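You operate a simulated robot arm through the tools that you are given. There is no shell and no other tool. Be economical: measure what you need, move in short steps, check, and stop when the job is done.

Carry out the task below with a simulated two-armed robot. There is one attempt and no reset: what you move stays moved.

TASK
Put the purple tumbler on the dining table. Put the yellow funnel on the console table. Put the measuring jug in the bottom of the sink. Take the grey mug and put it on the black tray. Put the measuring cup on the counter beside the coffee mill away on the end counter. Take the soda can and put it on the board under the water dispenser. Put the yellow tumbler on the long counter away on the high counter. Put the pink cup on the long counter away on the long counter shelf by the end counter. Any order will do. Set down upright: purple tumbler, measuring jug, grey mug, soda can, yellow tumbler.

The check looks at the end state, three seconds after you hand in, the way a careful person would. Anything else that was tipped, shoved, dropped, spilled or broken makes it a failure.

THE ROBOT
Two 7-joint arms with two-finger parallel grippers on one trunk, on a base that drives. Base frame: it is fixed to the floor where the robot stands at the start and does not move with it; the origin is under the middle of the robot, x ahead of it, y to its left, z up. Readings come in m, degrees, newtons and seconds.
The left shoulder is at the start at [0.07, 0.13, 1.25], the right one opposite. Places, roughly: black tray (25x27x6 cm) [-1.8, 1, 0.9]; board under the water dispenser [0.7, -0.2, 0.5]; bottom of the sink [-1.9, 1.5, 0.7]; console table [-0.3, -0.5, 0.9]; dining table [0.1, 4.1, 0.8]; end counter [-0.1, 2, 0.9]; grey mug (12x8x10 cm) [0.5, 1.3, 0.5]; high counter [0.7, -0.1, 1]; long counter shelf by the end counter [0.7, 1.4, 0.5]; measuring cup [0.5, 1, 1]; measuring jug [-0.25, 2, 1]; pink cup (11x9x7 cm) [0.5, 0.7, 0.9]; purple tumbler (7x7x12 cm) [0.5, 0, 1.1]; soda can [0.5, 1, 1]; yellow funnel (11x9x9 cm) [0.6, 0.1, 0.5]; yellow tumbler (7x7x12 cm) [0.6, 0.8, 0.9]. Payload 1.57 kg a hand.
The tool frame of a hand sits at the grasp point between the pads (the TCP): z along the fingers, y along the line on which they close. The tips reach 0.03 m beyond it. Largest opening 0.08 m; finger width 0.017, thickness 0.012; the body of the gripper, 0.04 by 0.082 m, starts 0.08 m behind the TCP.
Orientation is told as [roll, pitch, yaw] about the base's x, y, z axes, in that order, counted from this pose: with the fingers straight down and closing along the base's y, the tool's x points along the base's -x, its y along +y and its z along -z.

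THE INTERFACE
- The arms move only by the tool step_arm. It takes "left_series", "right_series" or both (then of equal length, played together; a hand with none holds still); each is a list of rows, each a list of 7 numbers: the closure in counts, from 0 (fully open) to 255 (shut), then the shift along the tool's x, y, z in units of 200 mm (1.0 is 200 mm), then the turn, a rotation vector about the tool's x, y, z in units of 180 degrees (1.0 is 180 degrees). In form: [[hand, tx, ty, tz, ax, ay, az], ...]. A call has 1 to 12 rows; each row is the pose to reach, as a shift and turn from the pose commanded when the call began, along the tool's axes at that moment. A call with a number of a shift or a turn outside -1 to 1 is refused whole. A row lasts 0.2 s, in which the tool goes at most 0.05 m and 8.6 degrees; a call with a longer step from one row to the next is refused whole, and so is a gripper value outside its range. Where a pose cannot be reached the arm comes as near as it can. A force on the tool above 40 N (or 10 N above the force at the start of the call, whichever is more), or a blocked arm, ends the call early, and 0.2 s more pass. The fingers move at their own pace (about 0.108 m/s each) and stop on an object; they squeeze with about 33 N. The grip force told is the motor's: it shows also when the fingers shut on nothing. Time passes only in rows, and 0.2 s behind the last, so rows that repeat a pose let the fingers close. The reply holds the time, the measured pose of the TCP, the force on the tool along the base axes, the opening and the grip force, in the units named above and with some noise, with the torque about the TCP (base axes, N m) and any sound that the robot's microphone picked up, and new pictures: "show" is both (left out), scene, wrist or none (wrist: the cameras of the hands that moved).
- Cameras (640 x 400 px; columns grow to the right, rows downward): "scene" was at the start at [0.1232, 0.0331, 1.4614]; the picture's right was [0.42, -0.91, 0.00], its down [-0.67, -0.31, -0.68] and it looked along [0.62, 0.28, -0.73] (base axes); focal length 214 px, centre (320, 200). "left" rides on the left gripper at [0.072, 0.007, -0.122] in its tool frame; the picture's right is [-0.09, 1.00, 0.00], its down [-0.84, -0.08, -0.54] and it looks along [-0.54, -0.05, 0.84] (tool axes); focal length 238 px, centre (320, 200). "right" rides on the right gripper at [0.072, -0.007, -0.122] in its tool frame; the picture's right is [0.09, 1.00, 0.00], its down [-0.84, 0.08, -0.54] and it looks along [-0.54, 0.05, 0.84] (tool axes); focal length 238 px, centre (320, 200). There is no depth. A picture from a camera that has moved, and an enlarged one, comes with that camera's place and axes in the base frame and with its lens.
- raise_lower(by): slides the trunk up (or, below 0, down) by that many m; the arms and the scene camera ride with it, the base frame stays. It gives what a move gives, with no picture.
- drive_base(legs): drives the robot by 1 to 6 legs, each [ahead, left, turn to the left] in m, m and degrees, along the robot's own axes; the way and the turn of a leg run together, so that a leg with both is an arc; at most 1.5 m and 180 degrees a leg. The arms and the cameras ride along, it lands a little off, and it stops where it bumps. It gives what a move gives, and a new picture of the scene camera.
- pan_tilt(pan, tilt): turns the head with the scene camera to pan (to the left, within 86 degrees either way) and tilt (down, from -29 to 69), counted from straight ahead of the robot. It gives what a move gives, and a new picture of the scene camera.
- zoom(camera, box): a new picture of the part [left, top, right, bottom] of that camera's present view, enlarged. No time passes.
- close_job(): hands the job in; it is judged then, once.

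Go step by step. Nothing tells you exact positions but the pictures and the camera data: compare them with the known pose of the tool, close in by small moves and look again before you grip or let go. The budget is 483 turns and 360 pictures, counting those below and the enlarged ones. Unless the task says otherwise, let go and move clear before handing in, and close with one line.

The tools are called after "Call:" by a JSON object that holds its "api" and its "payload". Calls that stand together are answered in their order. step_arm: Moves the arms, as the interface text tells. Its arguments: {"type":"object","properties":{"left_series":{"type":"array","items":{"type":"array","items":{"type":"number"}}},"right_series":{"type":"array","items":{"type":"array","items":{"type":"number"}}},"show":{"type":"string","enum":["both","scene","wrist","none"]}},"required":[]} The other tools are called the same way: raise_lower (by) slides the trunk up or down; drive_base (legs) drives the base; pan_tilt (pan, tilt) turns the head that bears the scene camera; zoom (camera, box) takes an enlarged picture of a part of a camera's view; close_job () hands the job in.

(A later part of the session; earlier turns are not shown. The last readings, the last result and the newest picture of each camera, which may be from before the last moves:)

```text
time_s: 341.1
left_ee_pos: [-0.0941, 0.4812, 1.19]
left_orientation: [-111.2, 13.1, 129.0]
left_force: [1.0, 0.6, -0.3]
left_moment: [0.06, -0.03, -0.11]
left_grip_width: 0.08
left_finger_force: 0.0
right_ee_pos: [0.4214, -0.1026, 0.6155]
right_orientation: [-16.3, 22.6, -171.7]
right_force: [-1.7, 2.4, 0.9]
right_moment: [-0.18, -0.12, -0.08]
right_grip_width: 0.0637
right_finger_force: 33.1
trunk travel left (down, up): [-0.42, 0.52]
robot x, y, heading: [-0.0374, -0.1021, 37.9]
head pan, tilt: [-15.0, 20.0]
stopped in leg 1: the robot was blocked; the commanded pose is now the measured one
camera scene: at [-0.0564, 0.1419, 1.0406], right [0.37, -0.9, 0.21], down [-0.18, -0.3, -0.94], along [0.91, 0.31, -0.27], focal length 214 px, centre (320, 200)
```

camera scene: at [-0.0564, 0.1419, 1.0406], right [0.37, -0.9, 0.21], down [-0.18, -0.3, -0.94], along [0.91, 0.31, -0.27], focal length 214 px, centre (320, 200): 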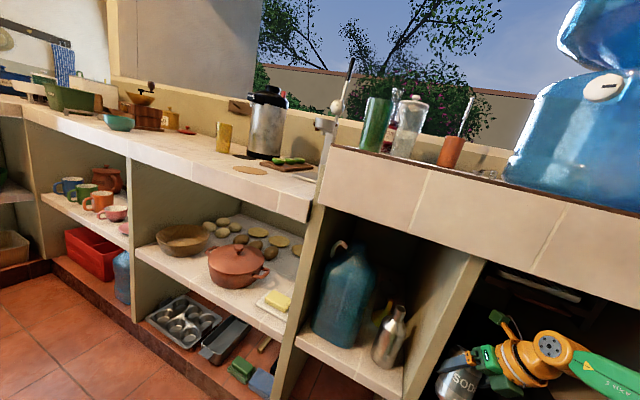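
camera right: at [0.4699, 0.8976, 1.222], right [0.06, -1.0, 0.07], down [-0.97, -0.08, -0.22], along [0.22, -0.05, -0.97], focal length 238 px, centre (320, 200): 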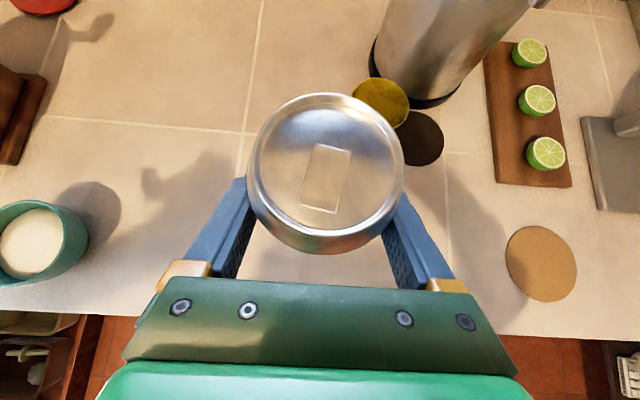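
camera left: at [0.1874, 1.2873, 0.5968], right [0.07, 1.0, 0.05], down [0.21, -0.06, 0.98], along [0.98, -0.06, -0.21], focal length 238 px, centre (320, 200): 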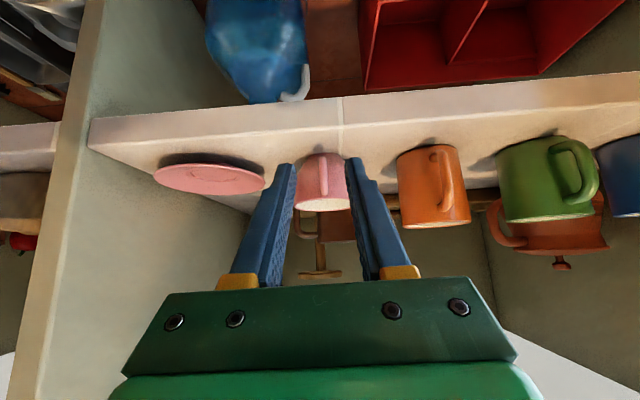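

Call:
{"api": "drive_base", "payload": {"legs": [[0, 0.3, 0]]}}

```text
time_s: 341.9
left_ee_pos: [0.0941, 0.5262, 1.1449]
left_orientation: [-104.2, 26.7, 132.5]
left_force: [0.0, -1.2, -0.5]
left_moment: [0.06, -0.04, 0.16]
left_grip_width: 0.08
left_finger_force: 0.0
right_ee_pos: [0.4491, -0.1248, 0.5481]
right_orientation: [-32.5, 0.2, -171.3]
right_force: [20.5, 23.1, 201.8]
right_moment: [-2.81, -1.8, 0.79]
right_grip_width: 0.0635
right_finger_force: 33.2
trunk travel left (down, up): [-0.42, 0.52]
robot x, y, heading: [0.0882, -0.1393, 31.7]
head pan, tilt: [-15.0, 20.0]
stopped in leg 1: the robot was blocked; the commanded pose is now the measured one
camera scene: at [0.0685, 0.1197, 1.0411], right [0.27, -0.94, 0.23], down [-0.18, -0.28, -0.94], along [0.94, 0.21, -0.25], focal length 214 px, centre (320, 200)
```

scene: 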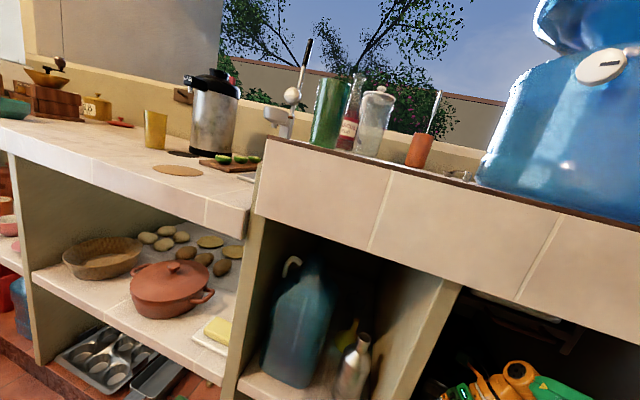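

The right hand with the can is pressing hard on the board and propping up my right side. I'll lift that hand.

Call:
{"api": "step_arm", "payload": {"right_series": [[255, 0, 0, -0.1, 0, 0, 0], [255, 0, 0, -0.2, 0, 0, 0], [255, 0, 0, -0.3, 0, 0, 0]], "show": "both"}}

```text
time_s: 342.1
left_ee_pos: [0.1518, 0.574, 1.0895]
left_orientation: [-94.5, 34.6, 140.5]
left_force: [5.1, 2.9, 0.5]
left_moment: [0.05, -0.03, 0.18]
left_grip_width: 0.0797
left_finger_force: 0.0
right_ee_pos: [0.4441, -0.1189, 0.5502]
right_orientation: [-45.2, -5.1, -174.6]
right_force: [56.6, -35.2, 221.7]
right_moment: [-3.75, -3.53, 0.75]
right_grip_width: 0.0628
right_finger_force: 33.2
trunk travel left (down, up): [-0.42, 0.52]
robot x, y, heading: [0.1155, -0.1566, 26.8]
head pan, tilt: [-15.0, 20.0]
stopped in row 1 (right hand): the force on the tool passed its limit at 285 N (the readings are from after the stop); the commanded pose is now the measured one
camera scene: at [0.1097, 0.1482, 1.0326], right [0.19, -0.94, 0.28], down [-0.2, -0.31, -0.93], along [0.96, 0.12, -0.25], focal length 214 px, centre (320, 200)
camera right: at [0.5302, -0.1931, 0.6342], right [0.09, -0.7, -0.71], down [-0.76, -0.51, 0.4], along [-0.64, 0.5, -0.58], focal length 238 px, centre (320, 200)
```

scene: 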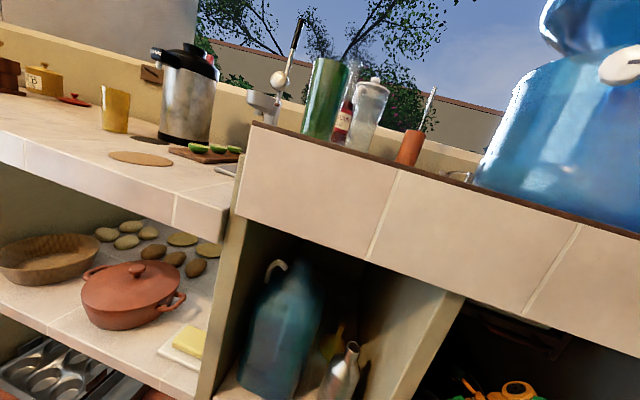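
right: 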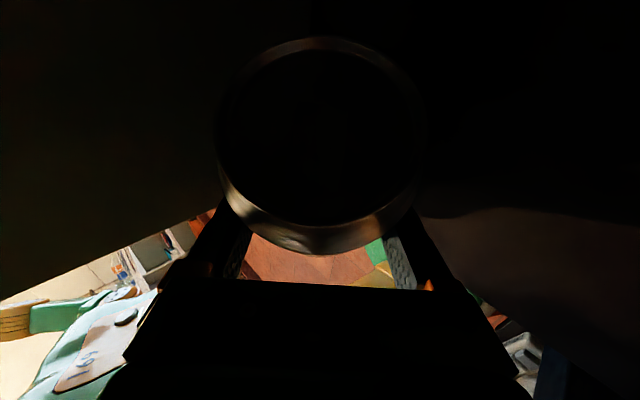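

I'm still leaning left, and the left arm hanging out adds to it. Bringing the left hand in toward my body.

Call:
{"api": "step_arm", "payload": {"left_series": [[0, 0.1, 0.06, -0.16, 0, 0, 0], [0, 0.2, 0.12, -0.32, 0, 0, 0], [0, 0.3, 0.18, -0.48, 0, 0, 0], [0, 0.4, 0.24, -0.64, 0, 0, 0]], "show": "scene"}}

```text
time_s: 342.4
left_ee_pos: [0.1476, 0.525, 1.0984]
left_orientation: [-88.6, 45.3, 147.8]
left_force: [3.0, -0.5, 1.4]
left_moment: [-0.08, 0.06, 0.3]
left_grip_width: 0.08
left_finger_force: 0.0
right_ee_pos: [0.441, -0.0976, 0.5524]
right_orientation: [-62.0, -3.0, -169.5]
right_force: [-46.4, -18.1, 81.5]
right_moment: [-0.41, 2.28, 0.32]
right_grip_width: 0.0641
right_finger_force: 32.8
trunk travel left (down, up): [-0.42, 0.52]
robot x, y, heading: [0.1045, -0.1527, 26.4]
head pan, tilt: [-15.0, 20.0]
stopped in row 1 (left hand): the arm was blocked; the commanded pose is now the measured one
camera scene: at [0.1225, 0.1102, 1.0376], right [0.18, -0.96, 0.23], down [-0.22, -0.27, -0.94], along [0.96, 0.12, -0.26], focal length 214 px, centre (320, 200)
```

scene: 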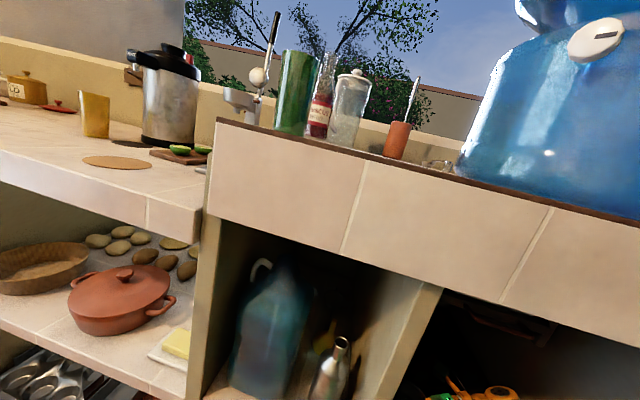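

Call:
{"api": "step_arm", "payload": {"left_series": [[0, 0.09, 0.1, -0.2, 0, 0, 0], [0, 0.18, 0.2, -0.4, 0, 0, 0], [0, 0.27, 0.3, -0.6, 0, 0, 0]], "show": "none"}}

Call:
{"api": "raise_lower", "payload": {"by": 0.1}}

```text
time_s: 342.8
left_ee_pos: [0.1839, 0.474, 1.0873]
left_orientation: [-72.5, 53.0, 165.3]
left_force: [4.1, -2.9, 0.9]
left_moment: [-0.08, 0.14, 0.45]
left_grip_width: 0.0799
left_finger_force: 0.1
right_ee_pos: [0.453, -0.0932, 0.5487]
right_orientation: [-76.2, 3.1, -165.0]
right_force: [-30.8, 29.4, 43.1]
right_moment: [2.37, 1.91, 0.19]
right_grip_width: 0.0638
right_finger_force: 33.0
trunk travel left (down, up): [-0.42, 0.52]
robot x, y, heading: [0.0996, -0.1416, 24.1]
head pan, tilt: [-15.0, 20.0]
stopped in row 1 (left hand): the arm was blocked; the commanded pose is now the measured one
```

```text
time_s: 343.0
left_ee_pos: [0.1993, 0.4014, 1.0879]
left_orientation: [-59.5, 56.2, 179.9]
left_force: [3.7, 1.7, -0.9]
left_moment: [0.07, 0.1, 0.31]
left_grip_width: 0.08
left_finger_force: 0.1
right_ee_pos: [0.4505, -0.0916, 0.5506]
right_orientation: [-91.9, 10.3, -160.8]
right_force: [-46.3, 33.2, 94.1]
right_moment: [-6.33, -0.45, -2.9]
right_grip_width: 0.0643
right_finger_force: 33.5
trunk travel left (down, up): [-0.419, 0.521]
robot x, y, heading: [0.0992, -0.1331, 24.4]
head pan, tilt: [-15.0, 20.0]
stopped: the force on the tool passed its limit at 88 N (the readings are from after the stop); the commanded pose is now the measured one
```

Call:
{"api": "step_arm", "payload": {"left_series": [[0, 0, 0, 0, 0, 0, 0]], "show": "both"}}

```text
time_s: 343.3
left_ee_pos: [0.1466, 0.3258, 1.1116]
left_orientation: [-57.3, 59.8, -171.4]
left_force: [1.5, 2.2, 2.8]
left_moment: [-0.3, 0.17, 0.01]
left_grip_width: 0.0803
left_finger_force: 0.1
right_ee_pos: [0.4363, -0.1069, 0.5663]
right_orientation: [-101.0, 13.6, -156.3]
right_force: [0.2, -0.1, -0.6]
right_moment: [0.05, 0.08, 0.02]
right_grip_width: 0.0641
right_finger_force: 33.2
trunk travel left (down, up): [-0.419, 0.521]
robot x, y, heading: [0.1072, -0.123, 28.7]
head pan, tilt: [-15.0, 20.0]
stopped in row 1 (right hand): the force on the tool passed its limit at 135 N (the readings are from after the stop); the commanded pose is now the measured one
camera scene: at [0.1758, -0.0808, 1.0477], right [0.23, -0.97, 0.02], down [-0.27, -0.08, -0.96], along [0.93, 0.22, -0.28], focal length 214 px, centre (320, 200)
camera left: at [0.1444, 0.2183, 1.2045], right [0.75, -0.43, -0.5], down [-0.66, -0.52, -0.54], along [-0.03, 0.74, -0.67], focal length 238 px, centre (320, 200)
```

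scene: 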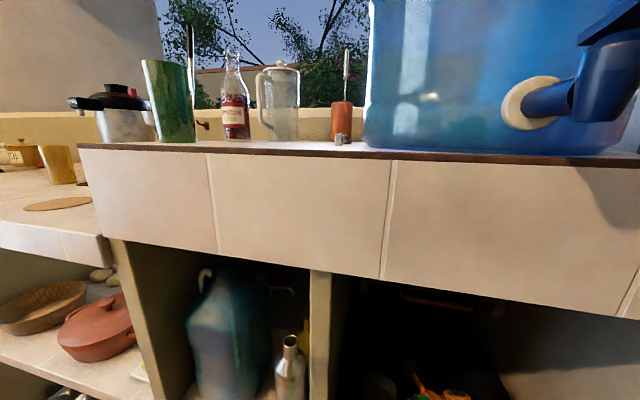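
left: 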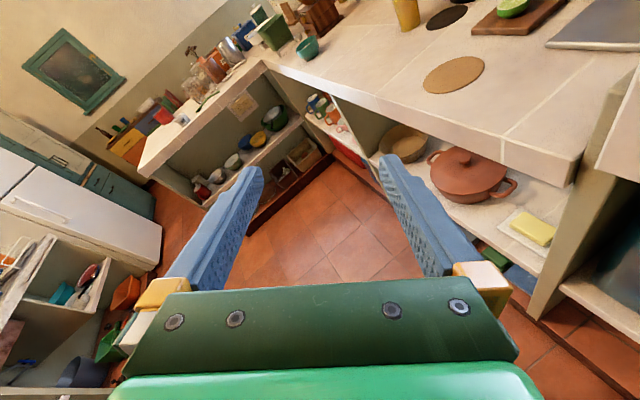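

The robot is upright again, and the can is still gripped. Holding still briefly to check stability.

Call:
{"api": "step_arm", "payload": {"right_series": [[255, 0, 0, 0, 0, 0, 0], [255, 0, 0, 0, 0, 0, 0], [255, 0, 0, 0, 0, 0, 0]], "show": "both"}}

```text
time_s: 343.6
left_ee_pos: [0.2071, 0.3573, 1.0876]
left_orientation: [-58.4, 55.3, -175.2]
left_force: [-0.8, -1.9, 0.7]
left_moment: [0.06, 0.03, 0.07]
left_grip_width: 0.0802
left_finger_force: 0.2
right_ee_pos: [0.4427, -0.1046, 0.5643]
right_orientation: [-100.4, 10.4, -157.5]
right_force: [-42.2, -21.3, 78.9]
right_moment: [-9.71, -0.08, -5.14]
right_grip_width: 0.064
right_finger_force: 32.9
trunk travel left (down, up): [-0.419, 0.521]
robot x, y, heading: [0.0894, -0.1257, 26.5]
head pan, tilt: [-15.0, 20.0]
stopped in row 1 (right hand): the arm was blocked; the commanded pose is now the measured one
camera scene: at [0.1825, -0.0739, 1.0422], right [0.2, -0.98, 0.02], down [-0.29, -0.08, -0.95], along [0.94, 0.18, -0.3], focal length 214 px, centre (320, 200)
camera right: at [0.5551, -0.188, 0.5618], right [0.18, 0.27, -0.95], down [-0.53, -0.78, -0.32], along [-0.83, 0.56, 0.0], focal length 238 px, centre (320, 200)
```

scene: 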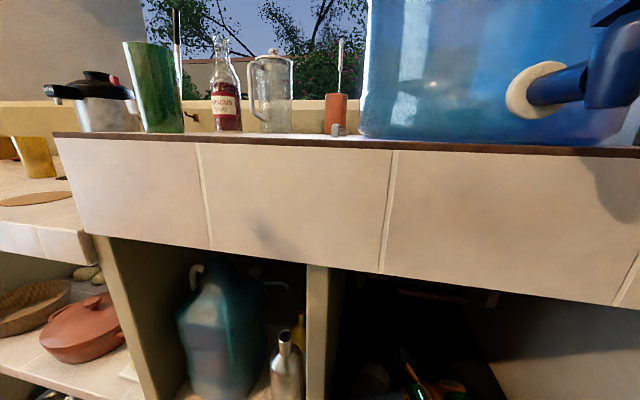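
right: 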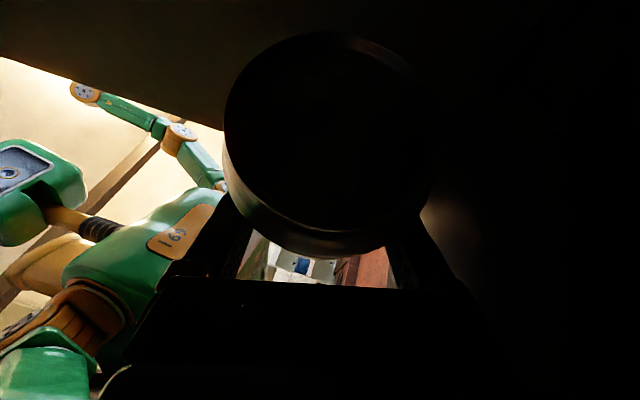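

Upright and stable. The right hand is twisted inside the bay with the can horizontal; I'll back straight out (world −x) carefully.

Call:
{"api": "drive_base", "payload": {"legs": [[-0.09, 0.045, 0]]}}

```text
time_s: 344.3
left_ee_pos: [0.204, 0.3763, 1.0726]
left_orientation: [-50.9, 55.8, -167.2]
left_force: [0.1, -0.1, 0.1]
left_moment: [-0.01, -0.04, -0.01]
left_grip_width: 0.0799
left_finger_force: 0.0
right_ee_pos: [0.4428, -0.1067, 0.5692]
right_orientation: [-101.6, 10.5, -157.7]
right_force: [-0.4, 0.2, -0.5]
right_moment: [-0.01, -0.01, -0.02]
right_grip_width: 0.0638
right_finger_force: 32.6
trunk travel left (down, up): [-0.419, 0.521]
robot x, y, heading: [0.0881, -0.1227, 26.7]
head pan, tilt: [-15.0, 20.0]
stopped in leg 1: the force on the tool passed its limit at 133 N (the readings are from after the stop); the commanded pose is now the measured one
camera scene: at [0.1875, -0.0559, 1.0394], right [0.2, -0.98, 0.04], down [-0.3, -0.1, -0.95], along [0.93, 0.18, -0.31], focal length 214 px, centre (320, 200)
```

scene: 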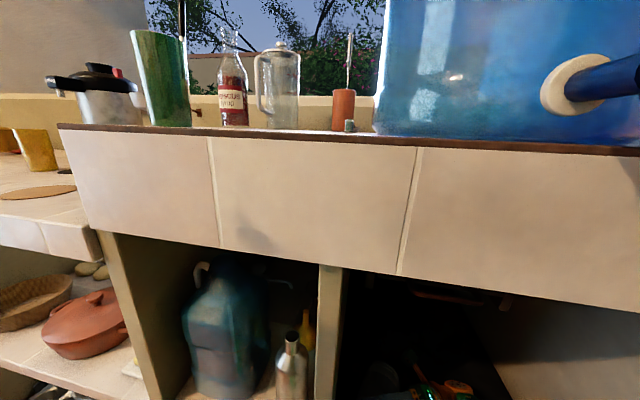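

Call:
{"api": "pan_tilt", "payload": {"pan": -30, "tilt": 55}}

```text
time_s: 345.3
left_ee_pos: [0.2006, 0.3741, 1.0725]
left_orientation: [-50.7, 55.9, -166.7]
left_force: [0.1, 0.2, -0.6]
left_moment: [0.01, -0.01, 0.01]
left_grip_width: 0.0803
left_finger_force: 0.0
right_ee_pos: [0.4418, -0.1072, 0.5696]
right_orientation: [-101.7, 10.5, -157.5]
right_force: [-0.2, 0.0, 0.0]
right_moment: [-0.01, -0.01, 0.02]
right_grip_width: 0.0642
right_finger_force: 32.9
trunk travel left (down, up): [-0.419, 0.521]
robot x, y, heading: [0.0852, -0.126, 27.0]
head pan, tilt: [-30.0, 55.0]
camera scene: at [0.1704, -0.0816, 0.988], right [-0.05, -1.0, 0.03], down [-0.79, 0.03, -0.61], along [0.61, -0.05, -0.79], focal length 214 px, centre (320, 200)
```

scene: 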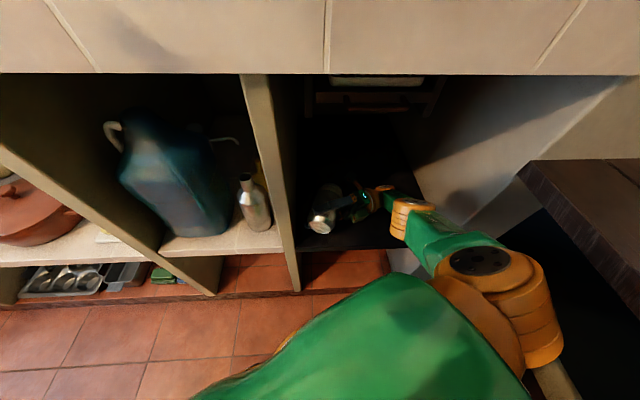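

Stable. I can see the arm: elbow near the console corner, can horizontal over the board. I'll draw the hand out of the bay with the arm itself.

Call:
{"api": "step_arm", "payload": {"right_series": [[255, -0.04, -0.1, 0.03, 0, 0, 0], [255, -0.08, -0.2, 0.06, 0, 0, 0], [255, -0.2, -0.25, 0.14, 0, 0, 0], [255, -0.32, -0.28, 0.2, 0, 0, 0], [255, -0.41, -0.284, 0.255, 0, 0, 0]], "show": "scene"}}

```text
time_s: 346.7
left_ee_pos: [0.2257, 0.3753, 1.0756]
left_orientation: [-55.7, 53.0, -166.7]
left_force: [-0.1, -0.4, -0.2]
left_moment: [0.02, 0.01, -0.01]
left_grip_width: 0.0801
left_finger_force: 0.1
right_ee_pos: [0.3839, -0.0807, 0.6009]
right_orientation: [-102.3, 8.0, -152.4]
right_force: [0.4, -0.1, 1.0]
right_moment: [-0.02, -0.03, 0.03]
right_grip_width: 0.0638
right_finger_force: 32.9
trunk travel left (down, up): [-0.419, 0.521]
robot x, y, heading: [0.1085, -0.1232, 32.1]
head pan, tilt: [-30.0, 55.0]
stopped in row 5 (right hand): the arm was blocked; the commanded pose is now the measured one
camera scene: at [0.2284, -0.0814, 0.9822], right [0.03, -1.0, 0.02], down [-0.82, -0.04, -0.57], along [0.57, 0.01, -0.82], focal length 214 px, centre (320, 200)
```

scene: 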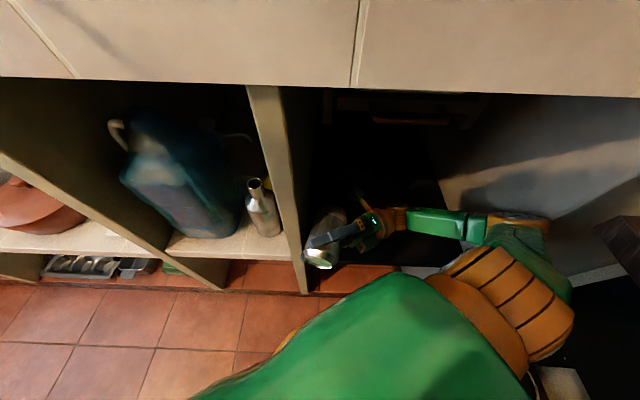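

Call:
{"api": "drive_base", "payload": {"legs": [[-0.085, 0.053, 0]]}}

```text
time_s: 347.5
left_ee_pos: [0.1906, 0.3705, 1.0748]
left_orientation: [-56.2, 52.7, -163.9]
left_force: [0.6, -0.3, -0.1]
left_moment: [0.05, 0.02, 0.02]
left_grip_width: 0.08
left_finger_force: 0.1
right_ee_pos: [0.3696, -0.0734, 0.5979]
right_orientation: [-102.5, 7.9, -149.4]
right_force: [-1.1, 1.0, -0.1]
right_moment: [0.0, -0.04, 0.01]
right_grip_width: 0.064
right_finger_force: 33.3
trunk travel left (down, up): [-0.419, 0.521]
robot x, y, heading: [0.0918, -0.1321, 35.2]
head pan, tilt: [-30.0, 55.0]
stopped in leg 1: the robot was blocked; the commanded pose is now the measured one
camera scene: at [0.2173, -0.0854, 0.9811], right [0.09, -1.0, 0.01], down [-0.82, -0.08, -0.56], along [0.56, 0.04, -0.83], focal length 214 px, centre (320, 200)
```

scene: 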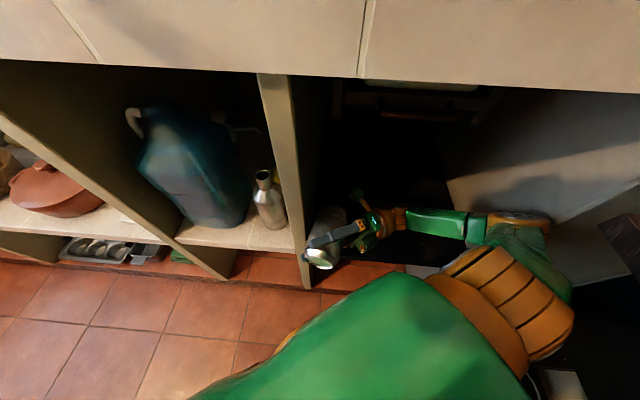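

The elbow hooks behind the console corner. First move the hand a bit further out with the arm, then slide left.

Call:
{"api": "step_arm", "payload": {"right_series": [[255, -0.1, -0.06, 0.035, 0, 0, 0], [255, -0.2, -0.12, 0.07, 0, 0, 0], [255, -0.286, -0.172, 0.106, 0, 0, 0]], "show": "none"}}

Call:
{"api": "drive_base", "payload": {"legs": [[0.03, 0.05, 0]]}}

```text
time_s: 348.3
left_ee_pos: [0.1658, 0.3897, 1.0695]
left_orientation: [-54.6, 53.2, -161.3]
left_force: [0.2, 1.0, -0.5]
left_moment: [0.01, 0.0, 0.05]
left_grip_width: 0.0799
left_finger_force: 0.1
right_ee_pos: [0.3019, -0.0786, 0.6308]
right_orientation: [-101.8, 8.2, -148.1]
right_force: [-1.0, 0.7, 0.1]
right_moment: [0.04, -0.02, -0.02]
right_grip_width: 0.064
right_finger_force: 33.1
trunk travel left (down, up): [-0.419, 0.521]
robot x, y, heading: [0.0953, -0.1256, 36.3]
head pan, tilt: [-30.0, 55.0]
```

```text
time_s: 349.0
left_ee_pos: [0.1639, 0.3857, 1.0731]
left_orientation: [-55.1, 53.4, -161.4]
left_force: [0.0, 0.6, 0.1]
left_moment: [0.0, -0.02, 0.03]
left_grip_width: 0.08
left_finger_force: 0.0
right_ee_pos: [0.3008, -0.0786, 0.6324]
right_orientation: [-102.1, 8.3, -147.8]
right_force: [-0.8, 0.0, -0.8]
right_moment: [0.03, -0.02, -0.01]
right_grip_width: 0.064
right_finger_force: 33.4
trunk travel left (down, up): [-0.419, 0.521]
robot x, y, heading: [0.0926, -0.1268, 36.6]
head pan, tilt: [-30.0, 55.0]
stopped in leg 1: the robot was blocked; the commanded pose is now the measured one
camera scene: at [0.2035, -0.069, 0.9834], right [0.12, -0.99, 0.02], down [-0.81, -0.11, -0.58], along [0.57, 0.05, -0.82], focal length 214 px, centre (320, 200)
```

scene: 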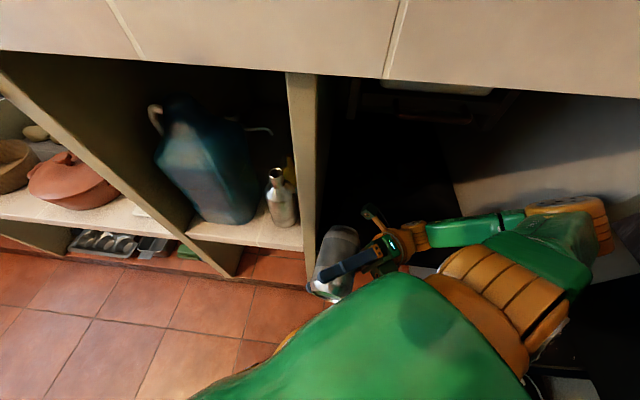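

Call:
{"api": "drive_base", "payload": {"legs": [[0, 0, 12]]}}

```text
time_s: 350.2
left_ee_pos: [0.065, 0.3717, 1.0823]
left_orientation: [-56.9, 53.5, -151.2]
left_force: [0.6, -0.2, -0.2]
left_moment: [0.01, 0.0, -0.01]
left_grip_width: 0.0802
left_finger_force: 0.0
right_ee_pos: [0.2935, -0.0468, 0.6316]
right_orientation: [-103.2, 8.8, -136.1]
right_force: [0.6, 0.6, -0.8]
right_moment: [0.02, 0.03, -0.04]
right_grip_width: 0.064
right_finger_force: 33.2
trunk travel left (down, up): [-0.419, 0.521]
robot x, y, heading: [0.0947, -0.1273, 48.2]
head pan, tilt: [-30.0, 55.0]
camera scene: at [0.1972, -0.0648, 0.9826], right [0.32, -0.95, 0.0], down [-0.78, -0.26, -0.57], along [0.54, 0.18, -0.82], focal length 214 px, centre (320, 200)
```

scene: 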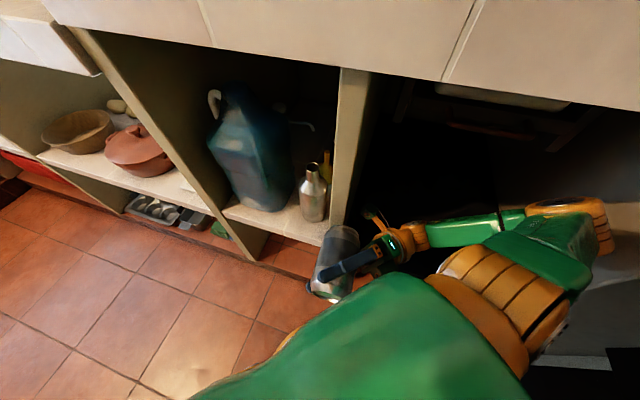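

Turning works. Now try sliding to my left (away from both console and counter).

Call:
{"api": "drive_base", "payload": {"legs": [[0, 0.15, 0]]}}

```text
time_s: 351.1
left_ee_pos: [0.0353, 0.397, 1.0823]
left_orientation: [-56.7, 53.5, -151.5]
left_force: [-0.3, 0.1, 0.5]
left_moment: [-0.01, -0.02, -0.02]
left_grip_width: 0.0799
left_finger_force: 0.0
right_ee_pos: [0.2635, -0.0229, 0.63]
right_orientation: [-103.1, 9.2, -137.2]
right_force: [-1.9, -11.7, 3.8]
right_moment: [-0.26, -0.53, -1.66]
right_grip_width: 0.0637
right_finger_force: 32.9
trunk travel left (down, up): [-0.419, 0.521]
robot x, y, heading: [0.0631, -0.0949, 48.2]
head pan, tilt: [-30.0, 55.0]
stopped in leg 1: the force on the tool passed its limit at 177 N (the readings are from after the stop); the commanded pose is now the measured one
camera scene: at [0.1654, -0.0408, 0.983], right [0.31, -0.95, 0.0], down [-0.78, -0.25, -0.58], along [0.55, 0.18, -0.82], focal length 214 px, centre (320, 200)
```

scene: 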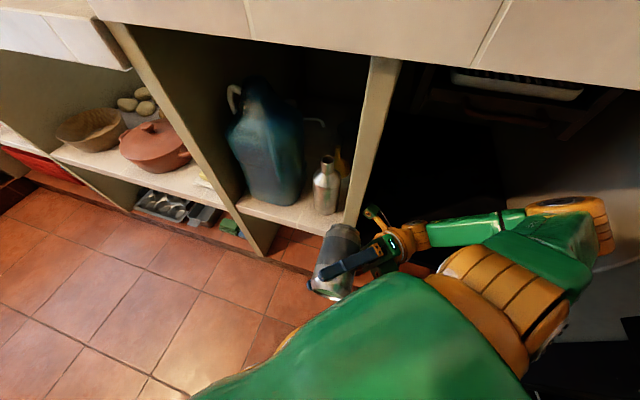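

Call:
{"api": "drive_base", "payload": {"legs": [[-0.067, 0.075, 0]]}}

```text
time_s: 352.3
left_ee_pos: [-0.0481, 0.4094, 1.0749]
left_orientation: [-56.7, 52.2, -150.9]
left_force: [-0.2, 0.5, -0.3]
left_moment: [0.02, -0.03, 0.03]
left_grip_width: 0.0802
left_finger_force: 0.0
right_ee_pos: [0.1749, -0.0133, 0.6233]
right_orientation: [-103.5, 8.0, -136.9]
right_force: [-0.1, 0.8, 0.2]
right_moment: [0.02, -0.03, -0.01]
right_grip_width: 0.0642
right_finger_force: 32.8
trunk travel left (down, up): [-0.419, 0.521]
robot x, y, heading: [-0.0334, -0.0988, 48.2]
head pan, tilt: [-30.0, 55.0]
camera scene: at [0.0837, -0.0277, 0.9788], right [0.32, -0.95, 0.0], down [-0.79, -0.26, -0.55], along [0.53, 0.17, -0.83], focal length 214 px, centre (320, 200)
```

scene: 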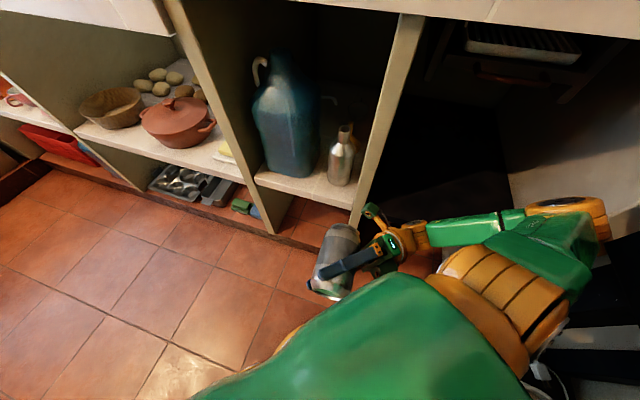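

Free now. Moving away into open floor.

Call:
{"api": "drive_base", "payload": {"legs": [[0.05, 0.3, 0], [0, 0.25, 0]]}}

Call:
{"api": "pan_tilt", "payload": {"pan": -70, "tilt": 35}}

```text
time_s: 355.7
left_ee_pos: [-0.4442, 0.7993, 1.0809]
left_orientation: [-56.5, 53.4, -150.5]
left_force: [0.6, -0.6, -0.3]
left_moment: [0.01, -0.01, 0.02]
left_grip_width: 0.0797
left_finger_force: 0.1
right_ee_pos: [-0.2101, 0.3807, 0.6304]
right_orientation: [-103.1, 9.1, -136.6]
right_force: [0.2, -0.6, 1.2]
right_moment: [0.02, 0.01, 0.01]
right_grip_width: 0.0641
right_finger_force: 32.7
trunk travel left (down, up): [-0.419, 0.521]
robot x, y, heading: [-0.4138, 0.3031, 48.6]
head pan, tilt: [-30.0, 55.0]
camera scene: at [-0.3087, 0.3626, 0.9826], right [0.32, -0.95, 0.0], down [-0.78, -0.26, -0.57], along [0.54, 0.18, -0.82], focal length 214 px, centre (320, 200)
```

scene: 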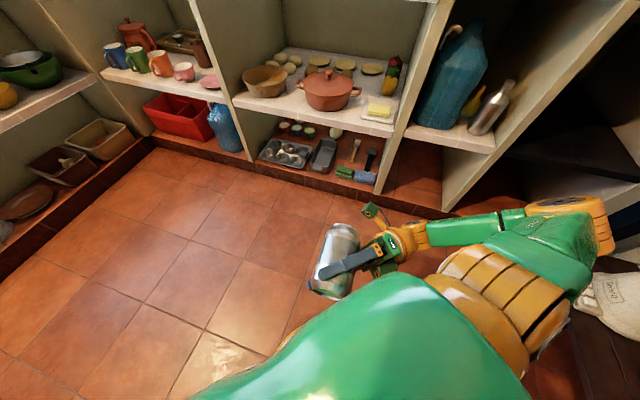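

```text
time_s: 356.8
left_ee_pos: [-0.4431, 0.7994, 1.0801]
left_orientation: [-56.7, 53.4, -150.5]
left_force: [0.1, -0.4, -0.1]
left_moment: [0.0, 0.01, -0.02]
left_grip_width: 0.0801
left_finger_force: 0.1
right_ee_pos: [-0.2101, 0.381, 0.6312]
right_orientation: [-103.0, 9.1, -136.7]
right_force: [0.5, 0.2, 0.0]
right_moment: [-0.01, -0.02, 0.0]
right_grip_width: 0.0641
right_finger_force: 33.3
trunk travel left (down, up): [-0.419, 0.521]
robot x, y, heading: [-0.4099, 0.2997, 48.7]
head pan, tilt: [-70.0, 35.0]
camera scene: at [-0.2947, 0.3074, 1.0108], right [-0.36, -0.93, 0.0], down [-0.54, 0.21, -0.82], along [0.76, -0.3, -0.57], focal length 214 px, centre (320, 200)
```

scene: 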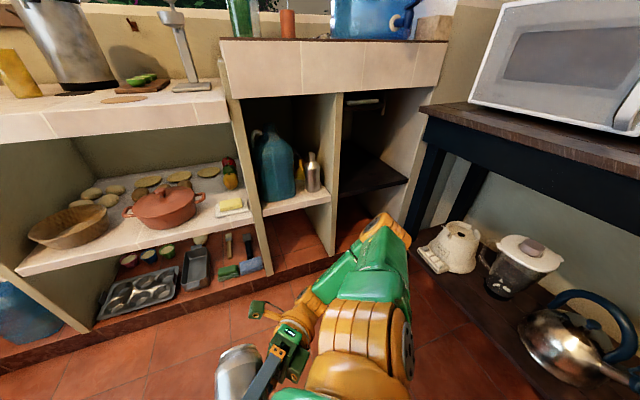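

Everything around looks intact. In open floor now: raise the trunk, move the right hand forward, then turn the can upright again.

Call:
{"api": "raise_lower", "payload": {"by": 0.3}}

Call:
{"api": "step_arm", "payload": {"right_series": [[255, 0.2, -0.11, 0, 0, 0, 0], [255, 0.4, -0.22, 0.01, 0, 0, 0], [255, 0.6, -0.34, 0.02, 0, 0, 0], [255, 0.8, -0.45, 0.03, 0, 0, 0], [255, 0.845, -0.475, 0.03, 0, 0, 0]], "show": "none"}}

```text
time_s: 359.8
left_ee_pos: [-0.4433, 0.7977, 1.3813]
left_orientation: [-56.6, 53.4, -150.5]
left_force: [-0.4, 0.4, -0.9]
left_moment: [0.0, 0.0, -0.04]
left_grip_width: 0.0798
left_finger_force: 0.0
right_ee_pos: [-0.211, 0.3816, 0.9291]
right_orientation: [-102.9, 9.1, -136.7]
right_force: [-0.6, 0.7, -0.7]
right_moment: [0.01, 0.02, -0.06]
right_grip_width: 0.0641
right_finger_force: 32.8
trunk travel left (down, up): [-0.719, 0.221]
robot x, y, heading: [-0.4104, 0.3041, 48.7]
head pan, tilt: [-70.0, 35.0]
```

```text
time_s: 361.0
left_ee_pos: [-0.4447, 0.7993, 1.3812]
left_orientation: [-56.6, 53.3, -150.4]
left_force: [0.6, -0.5, -0.6]
left_moment: [0.0, -0.02, 0.04]
left_grip_width: 0.0804
left_finger_force: 0.0
right_ee_pos: [-0.0872, 0.4744, 1.0503]
right_orientation: [-102.9, 9.1, -136.6]
right_force: [-0.3, -0.8, -1.1]
right_moment: [0.01, 0.0, -0.02]
right_grip_width: 0.0638
right_finger_force: 33.3
trunk travel left (down, up): [-0.719, 0.221]
robot x, y, heading: [-0.4092, 0.3025, 48.5]
head pan, tilt: [-70.0, 35.0]
```

Call:
{"api": "step_arm", "payload": {"right_series": [[255, 0, 0, 0, -0.0424, 0.0112, -0.0141], [255, 0, 0, 0, -0.0848, 0.0223, -0.0282], [255, 0, 0, 0, -0.1272, 0.0335, -0.0422], [255, 0, 0, 0, -0.1695, 0.0446, -0.0563], [255, 0, 0, 0, -0.2119, 0.0558, -0.0704], [255, 0, 0, 0, -0.2543, 0.0669, -0.0845], [255, 0, 0, 0, -0.2967, 0.0781, -0.0985], [255, 0, 0, 0, -0.3391, 0.0892, -0.1126], [255, 0, 0, 0, -0.3815, 0.1004, -0.1267], [255, 0, 0, 0, -0.4238, 0.1115, -0.1408], [255, 0, 0, 0, -0.4662, 0.1227, -0.1548], [255, 0, 0, 0, -0.5086, 0.1338, -0.1689]], "show": "both"}}

```text
time_s: 363.6
left_ee_pos: [-0.4438, 0.7999, 1.38]
left_orientation: [-56.5, 53.5, -150.3]
left_force: [-0.1, 0.8, -0.6]
left_moment: [0.02, -0.01, -0.01]
left_grip_width: 0.0801
left_finger_force: 0.1
right_ee_pos: [-0.0885, 0.4747, 1.049]
right_orientation: [-9.5, 43.7, -139.8]
right_force: [-0.7, 0.3, 0.7]
right_moment: [-0.04, -0.01, -0.01]
right_grip_width: 0.064
right_finger_force: 32.8
trunk travel left (down, up): [-0.719, 0.221]
robot x, y, heading: [-0.4095, 0.3006, 48.8]
head pan, tilt: [-70.0, 35.0]
camera scene: at [-0.2949, 0.3085, 1.3108], right [-0.36, -0.93, 0.0], down [-0.53, 0.21, -0.82], along [0.76, -0.3, -0.57], focal length 214 px, centre (320, 200)
camera right: at [-0.1052, 0.4434, 1.1863], right [0.77, -0.63, -0.06], down [-0.63, -0.75, -0.2], along [0.09, 0.19, -0.98], focal length 238 px, centre (320, 200)
```

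scene: 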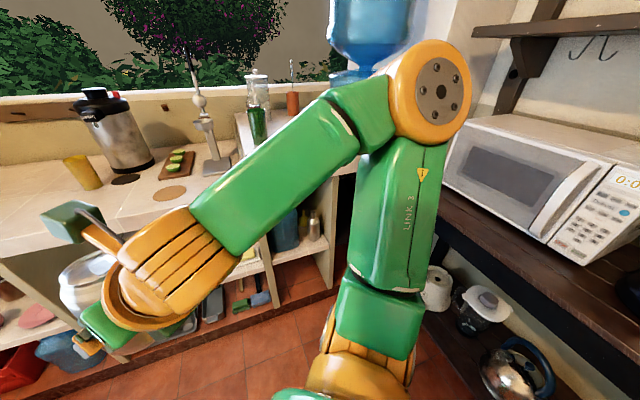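
right: 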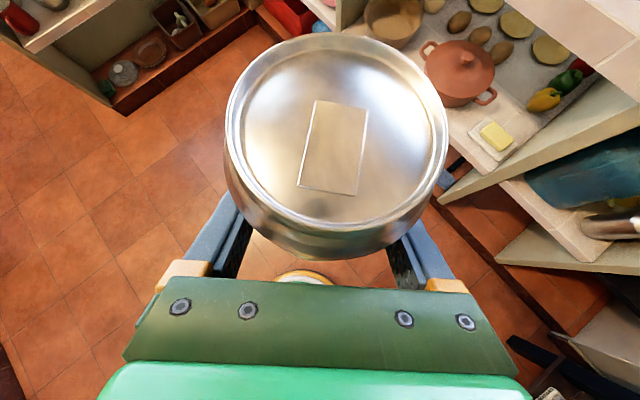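

The can is back upright in the right hand. Now I'll finish small corrections on the right wrist and restore the left arm to its normal tool-down pose, so nothing sticks out.

Call:
{"api": "step_arm", "payload": {"left_series": [[0, 0, 0, 0, 0.0219, -0.0168, -0.0386], [0, 0, 0, 0, 0.0438, -0.0335, -0.0771], [0, 0, 0, 0, 0.0657, -0.0503, -0.1157], [0, 0, 0, 0, 0.0876, -0.067, -0.1542], [0, 0, 0, 0, 0.1095, -0.0838, -0.1928], [0, 0, 0, 0, 0.1314, -0.1005, -0.2313], [0, 0, 0, 0, 0.1533, -0.1173, -0.2699], [0, 0, 0, 0, 0.1752, -0.134, -0.3084], [0, 0, 0, 0, 0.1971, -0.1508, -0.347], [0, 0, 0, 0, 0.219, -0.1675, -0.3855]], "right_series": [[255, 0, 0, 0, -0.01, 0.005, -0.017], [255, 0, 0, 0, -0.019, 0.011, -0.034], [255, 0, 0, 0, -0.019, 0.011, -0.034], [255, 0, 0, 0, -0.019, 0.011, -0.034], [255, 0, 0, 0, -0.019, 0.011, -0.034], [255, 0, 0, 0, -0.019, 0.011, -0.034], [255, 0, 0, 0, -0.019, 0.011, -0.034], [255, 0, 0, 0, -0.019, 0.011, -0.034], [255, 0, 0, 0, -0.019, 0.011, -0.034], [255, 0, 0, 0, -0.019, 0.011, -0.034]], "show": "none"}}

```text
time_s: 365.8
left_ee_pos: [-0.5618, 0.8679, 1.2415]
left_orientation: [17.5, 45.6, -19.1]
left_force: [-1.7, 0.0, -0.4]
left_moment: [0.0, -0.06, 0.01]
left_grip_width: 0.0799
left_finger_force: 0.0
left hand out of reach, approached as far as the arm can: row 1, 2, 3, 4, 5, 6, 7, 8, 9, 10
right_ee_pos: [-0.0885, 0.4757, 1.0493]
right_orientation: [-0.2, 46.2, -131.4]
right_force: [-0.6, -0.4, 0.2]
right_moment: [0.0, 0.0, -0.01]
right_grip_width: 0.0641
right_finger_force: 33.1
trunk travel left (down, up): [-0.719, 0.221]
robot x, y, heading: [-0.4115, 0.3006, 48.6]
head pan, tilt: [-70.0, 35.0]
```

Call:
{"api": "step_arm", "payload": {"left_series": [[0, -0.07, -0.043, -0.087, 0.0211, -0.0154, -0.0355], [0, -0.14, -0.086, -0.174, 0.0422, -0.0307, -0.0711], [0, -0.21, -0.129, -0.261, 0.0633, -0.0461, -0.1066], [0, -0.28, -0.172, -0.348, 0.0844, -0.0615, -0.1422], [0, -0.35, -0.215, -0.435, 0.1055, -0.0768, -0.1777], [0, -0.42, -0.258, -0.522, 0.1265, -0.0922, -0.2133], [0, -0.49, -0.301, -0.609, 0.1476, -0.1075, -0.2488], [0, -0.56, -0.344, -0.696, 0.1687, -0.1229, -0.2844], [0, -0.63, -0.387, -0.783, 0.1898, -0.1383, -0.3199], [0, -0.7, -0.43, -0.87, 0.2109, -0.1536, -0.3555], [0, -0.75, -0.47, -0.95, 0.232, -0.169, -0.391]], "show": "none"}}

```text
time_s: 368.2
left_ee_pos: [-0.4801, 0.7309, 1.1532]
left_orientation: [-1.9, 0.4, 49.9]
left_force: [0.2, 0.1, 0.6]
left_moment: [-0.01, 0.03, -0.04]
left_grip_width: 0.0799
left_finger_force: 0.1
left hand out of reach, approached as far as the arm can: row 1, 2, 3, 4, 5, 6, 7, 8, 9, 10, 11
right_ee_pos: [-0.0899, 0.4752, 1.0501]
right_orientation: [-0.4, 46.1, -131.3]
right_force: [1.5, 0.8, 0.1]
right_moment: [0.01, 0.01, 0.0]
right_grip_width: 0.0639
right_finger_force: 32.7
trunk travel left (down, up): [-0.719, 0.221]
robot x, y, heading: [-0.4124, 0.2995, 49.0]
head pan, tilt: [-70.0, 35.0]
```

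Call:
{"api": "step_arm", "payload": {"left_series": [[0, 0.05, -0.15, 0, 0, 0, 0], [0, 0.1, -0.35, 0, 0, 0, 0], [0, 0.2, -0.55, 0, 0, 0, 0], [0, 0.3, -0.7, 0, 0.01, 0, 0], [0, 0.35, -0.75, 0, 0.01, 0, 0]], "show": "none"}}

Call:
{"api": "drive_base", "payload": {"legs": [[0, 0, -59]]}}

```text
time_s: 369.4
left_ee_pos: [-0.5107, 0.6949, 1.1541]
left_orientation: [-3.6, 0.5, 49.9]
left_force: [0.3, -0.1, -0.3]
left_moment: [-0.01, -0.01, 0.0]
left_grip_width: 0.0798
left_finger_force: 0.1
left hand out of reach, approached as far as the arm can: row 1, 2, 3, 4, 5
right_ee_pos: [-0.09, 0.4747, 1.0492]
right_orientation: [-0.4, 46.2, -131.3]
right_force: [0.3, 0.3, -0.2]
right_moment: [0.0, 0.02, 0.03]
right_grip_width: 0.064
right_finger_force: 33.1
trunk travel left (down, up): [-0.719, 0.221]
robot x, y, heading: [-0.4137, 0.3017, 48.5]
head pan, tilt: [-70.0, 35.0]
```

```text
time_s: 372.4
left_ee_pos: [-0.1256, 0.5891, 1.1541]
left_orientation: [-3.6, 0.6, -9.2]
left_force: [1.3, -0.4, 0.6]
left_moment: [0.01, -0.03, 0.04]
left_grip_width: 0.0799
left_finger_force: 0.1
right_ee_pos: [-0.0981, 0.1133, 1.0492]
right_orientation: [-0.4, 46.1, 169.4]
right_force: [0.7, -0.7, -0.3]
right_moment: [-0.03, -0.01, 0.0]
right_grip_width: 0.0636
right_finger_force: 32.4
trunk travel left (down, up): [-0.719, 0.221]
robot x, y, heading: [-0.407, 0.2993, -10.4]
head pan, tilt: [-70.0, 35.0]
camera scene: at [-0.346, 0.2058, 1.3108], right [-0.99, -0.17, 0.0], down [-0.1, 0.57, -0.82], along [0.14, -0.81, -0.57], focal length 214 px, centre (320, 200)
```

scene: 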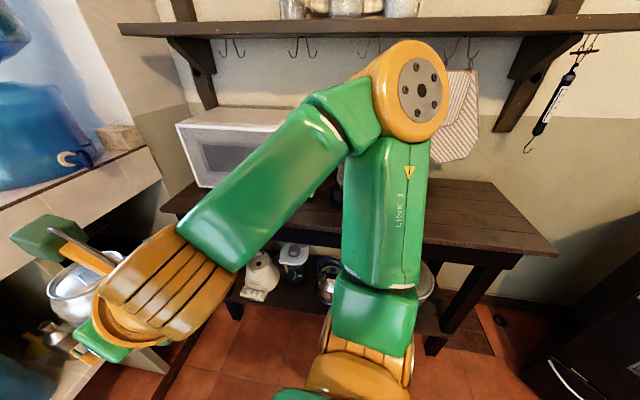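

Call:
{"api": "step_arm", "payload": {"left_series": [[0, 0.2, 0, 0, 0.01, 0, 0], [0, 0.4, -0.1, -0.1, 0.02, 0, 0], [0, 0.5, -0.2, -0.2, 0.02, 0, 0], [0, 0.5, -0.3, -0.3, 0.02, 0, 0]], "show": "none"}}

Call:
{"api": "raise_lower", "payload": {"by": -0.35}}

```text
time_s: 373.4
left_ee_pos: [-0.183, 0.5945, 1.1379]
left_orientation: [-7.2, 0.5, -9.3]
left_force: [0.8, -0.2, 0.0]
left_moment: [0.02, -0.01, 0.01]
left_grip_width: 0.0799
left_finger_force: 0.1
left hand out of reach, approached as far as the arm can: row 1, 2, 3, 4
right_ee_pos: [-0.0977, 0.1145, 1.049]
right_orientation: [-0.4, 46.1, 169.4]
right_force: [-0.3, -0.1, 0.0]
right_moment: [0.0, -0.01, 0.02]
right_grip_width: 0.0638
right_finger_force: 33.1
trunk travel left (down, up): [-0.719, 0.221]
robot x, y, heading: [-0.4114, 0.3006, -10.4]
head pan, tilt: [-70.0, 35.0]
```

```text
time_s: 376.8
left_ee_pos: [-0.1813, 0.5949, 0.7885]
left_orientation: [-7.2, 0.6, -9.4]
left_force: [-0.8, 0.3, 0.0]
left_moment: [-0.01, 0.0, 0.0]
left_grip_width: 0.0802
left_finger_force: 0.1
right_ee_pos: [-0.0985, 0.1132, 0.7002]
right_orientation: [-0.4, 46.1, 169.4]
right_force: [-0.1, 0.3, 0.6]
right_moment: [0.01, 0.01, -0.03]
right_grip_width: 0.0641
right_finger_force: 33.1
trunk travel left (down, up): [-0.369, 0.571]
robot x, y, heading: [-0.4116, 0.3008, -10.7]
head pan, tilt: [-70.0, 35.0]
```

Lowered safely well away from the console. Extending the right hand and driving toward the board bay, checking before entering.

Call:
{"api": "step_arm", "payload": {"right_series": [[255, 0.015, 0.13, 0.14, 0, 0, 0], [255, 0.03, 0.26, 0.28, 0, 0, 0], [255, 0.045, 0.38, 0.42, 0, 0, 0], [255, 0.06, 0.5, 0.567, 0, 0, 0], [255, 0.06, 0.5, 0.567, 0, 0, 0]], "show": "none"}}

Call:
{"api": "drive_base", "payload": {"legs": [[0.3, -0.08, 0]]}}

Call:
{"api": "pan_tilt", "payload": {"pan": -25, "tilt": 30}}

```text
time_s: 378.0
left_ee_pos: [-0.181, 0.5946, 0.7868]
left_orientation: [-7.2, 0.6, -9.4]
left_force: [0.5, 0.6, -0.3]
left_moment: [-0.01, 0.01, 0.01]
left_grip_width: 0.08
left_finger_force: 0.1
right_ee_pos: [-0.0269, -0.0039, 0.629]
right_orientation: [-0.4, 46.1, 169.4]
right_force: [-0.5, 0.5, 1.0]
right_moment: [0.0, 0.03, 0.01]
right_grip_width: 0.0641
right_finger_force: 33.1
trunk travel left (down, up): [-0.369, 0.571]
robot x, y, heading: [-0.4115, 0.3019, -10.4]
head pan, tilt: [-70.0, 35.0]
```

```text
time_s: 380.1
left_ee_pos: [0.0981, 0.4631, 0.7882]
left_orientation: [-7.2, 0.6, -9.4]
left_force: [0.4, -0.3, 0.2]
left_moment: [0.04, 0.02, 0.03]
left_grip_width: 0.0801
left_finger_force: 0.2
right_ee_pos: [0.2508, -0.136, 0.6292]
right_orientation: [-0.4, 46.2, 169.4]
right_force: [1.1, -0.2, -0.2]
right_moment: [0.03, 0.01, -0.03]
right_grip_width: 0.0638
right_finger_force: 32.3
trunk travel left (down, up): [-0.369, 0.571]
robot x, y, heading: [-0.131, 0.1716, -10.6]
head pan, tilt: [-70.0, 35.0]
camera scene: at [-0.0667, 0.0732, 0.9608], right [-0.99, -0.17, 0.0], down [-0.1, 0.57, -0.82], along [0.14, -0.81, -0.57], focal length 214 px, centre (320, 200)
```

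scene: 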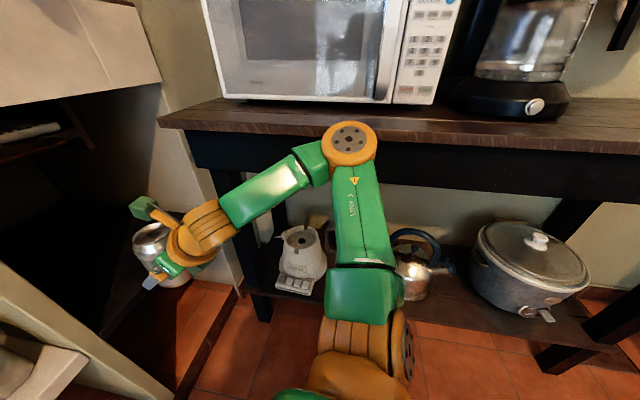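

```text
time_s: 381.2
left_ee_pos: [0.0976, 0.4632, 0.7885]
left_orientation: [-7.1, 0.6, -9.2]
left_force: [0.3, -1.0, -0.8]
left_moment: [0.0, -0.01, 0.0]
left_grip_width: 0.0798
left_finger_force: 0.2
right_ee_pos: [0.2513, -0.1366, 0.6294]
right_orientation: [-0.5, 46.1, 169.4]
right_force: [0.7, -0.1, -0.3]
right_moment: [-0.01, 0.01, 0.03]
right_grip_width: 0.0641
right_finger_force: 33.2
trunk travel left (down, up): [-0.369, 0.571]
robot x, y, heading: [-0.129, 0.1683, -10.4]
head pan, tilt: [-25.0, 30.0]
camera scene: at [-0.0079, 0.1076, 0.9686], right [-0.58, -0.81, 0.0], down [-0.41, 0.29, -0.87], along [0.71, -0.5, -0.5], focal length 214 px, centre (320, 200)
```

scene: 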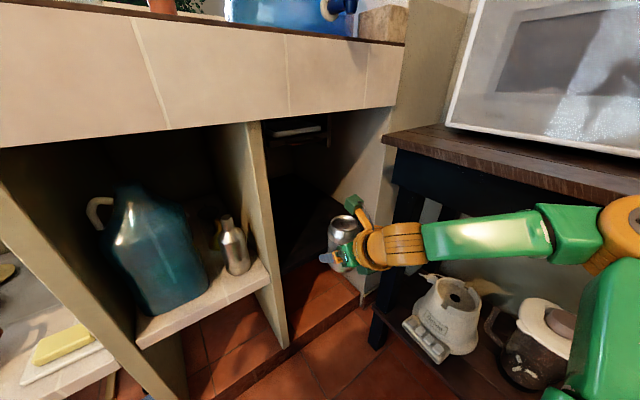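

The console's front edge is at about y≈−0.32; the elbow just clears it, so I'll only move parallel to it (+x) from here.

Call:
{"api": "drive_base", "payload": {"legs": [[0.118, 0.024, 0]]}}

Call:
{"api": "drive_base", "payload": {"legs": [[0.105, 0.019, 0]]}}

Call:
{"api": "zoom", "payload": {"camera": "right", "box": [0, 0, 640, 400]}}

```text
time_s: 382.5
left_ee_pos: [0.2186, 0.4649, 0.7885]
left_orientation: [-7.2, 0.5, -9.3]
left_force: [-0.5, -0.4, -0.8]
left_moment: [0.01, 0.03, 0.01]
left_grip_width: 0.0796
left_finger_force: 0.1
right_ee_pos: [0.3727, -0.1331, 0.6297]
right_orientation: [-0.5, 46.0, 169.4]
right_force: [1.1, -0.9, 0.6]
right_moment: [0.02, -0.01, 0.01]
right_grip_width: 0.0639
right_finger_force: 33.4
trunk travel left (down, up): [-0.369, 0.571]
robot x, y, heading: [-0.0118, 0.1715, -10.5]
head pan, tilt: [-25.0, 30.0]
camera scene: at [0.1131, 0.1099, 0.9685], right [-0.58, -0.81, 0.0], down [-0.41, 0.29, -0.87], along [0.71, -0.5, -0.5], focal length 214 px, centre (320, 200)
```

scene: 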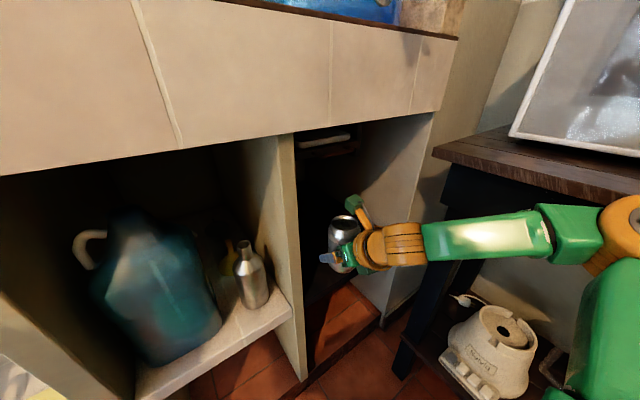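

```text
time_s: 383.7
left_ee_pos: [0.3253, 0.4637, 0.7881]
left_orientation: [-7.2, 0.5, -9.3]
left_force: [-0.1, -0.2, -0.6]
left_moment: [0.0, 0.03, -0.02]
left_grip_width: 0.0799
left_finger_force: 0.1
right_ee_pos: [0.481, -0.1331, 0.6287]
right_orientation: [-0.3, 46.0, 169.3]
right_force: [0.4, -0.6, -0.5]
right_moment: [0.03, -0.01, 0.03]
right_grip_width: 0.0639
right_finger_force: 33.2
trunk travel left (down, up): [-0.369, 0.571]
robot x, y, heading: [0.0961, 0.1718, -10.3]
head pan, tilt: [-25.0, 30.0]
camera scene: at [0.2205, 0.1094, 0.9685], right [-0.58, -0.82, 0.0], down [-0.41, 0.29, -0.87], along [0.71, -0.5, -0.5], focal length 214 px, centre (320, 200)
```

scene: 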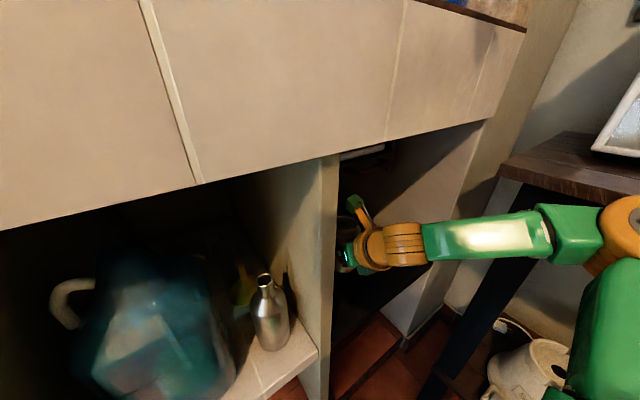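

```text
1.00 times, centred on (320, 200) of right (not enlarged: the box is as wide or as high as the picture)
camera zoom: at [0.4432, -0.1212, 0.7655], right [-0.12, -0.99, 0.06], down [-0.97, 0.1, -0.23], along [0.22, -0.09, -0.97], focal length 238 px, centre (320, 200)
```

zoom: 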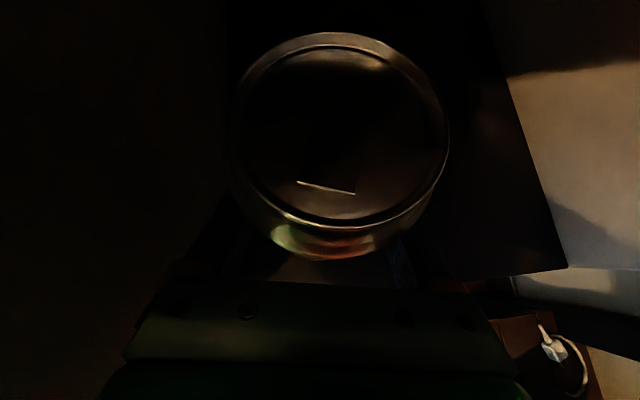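

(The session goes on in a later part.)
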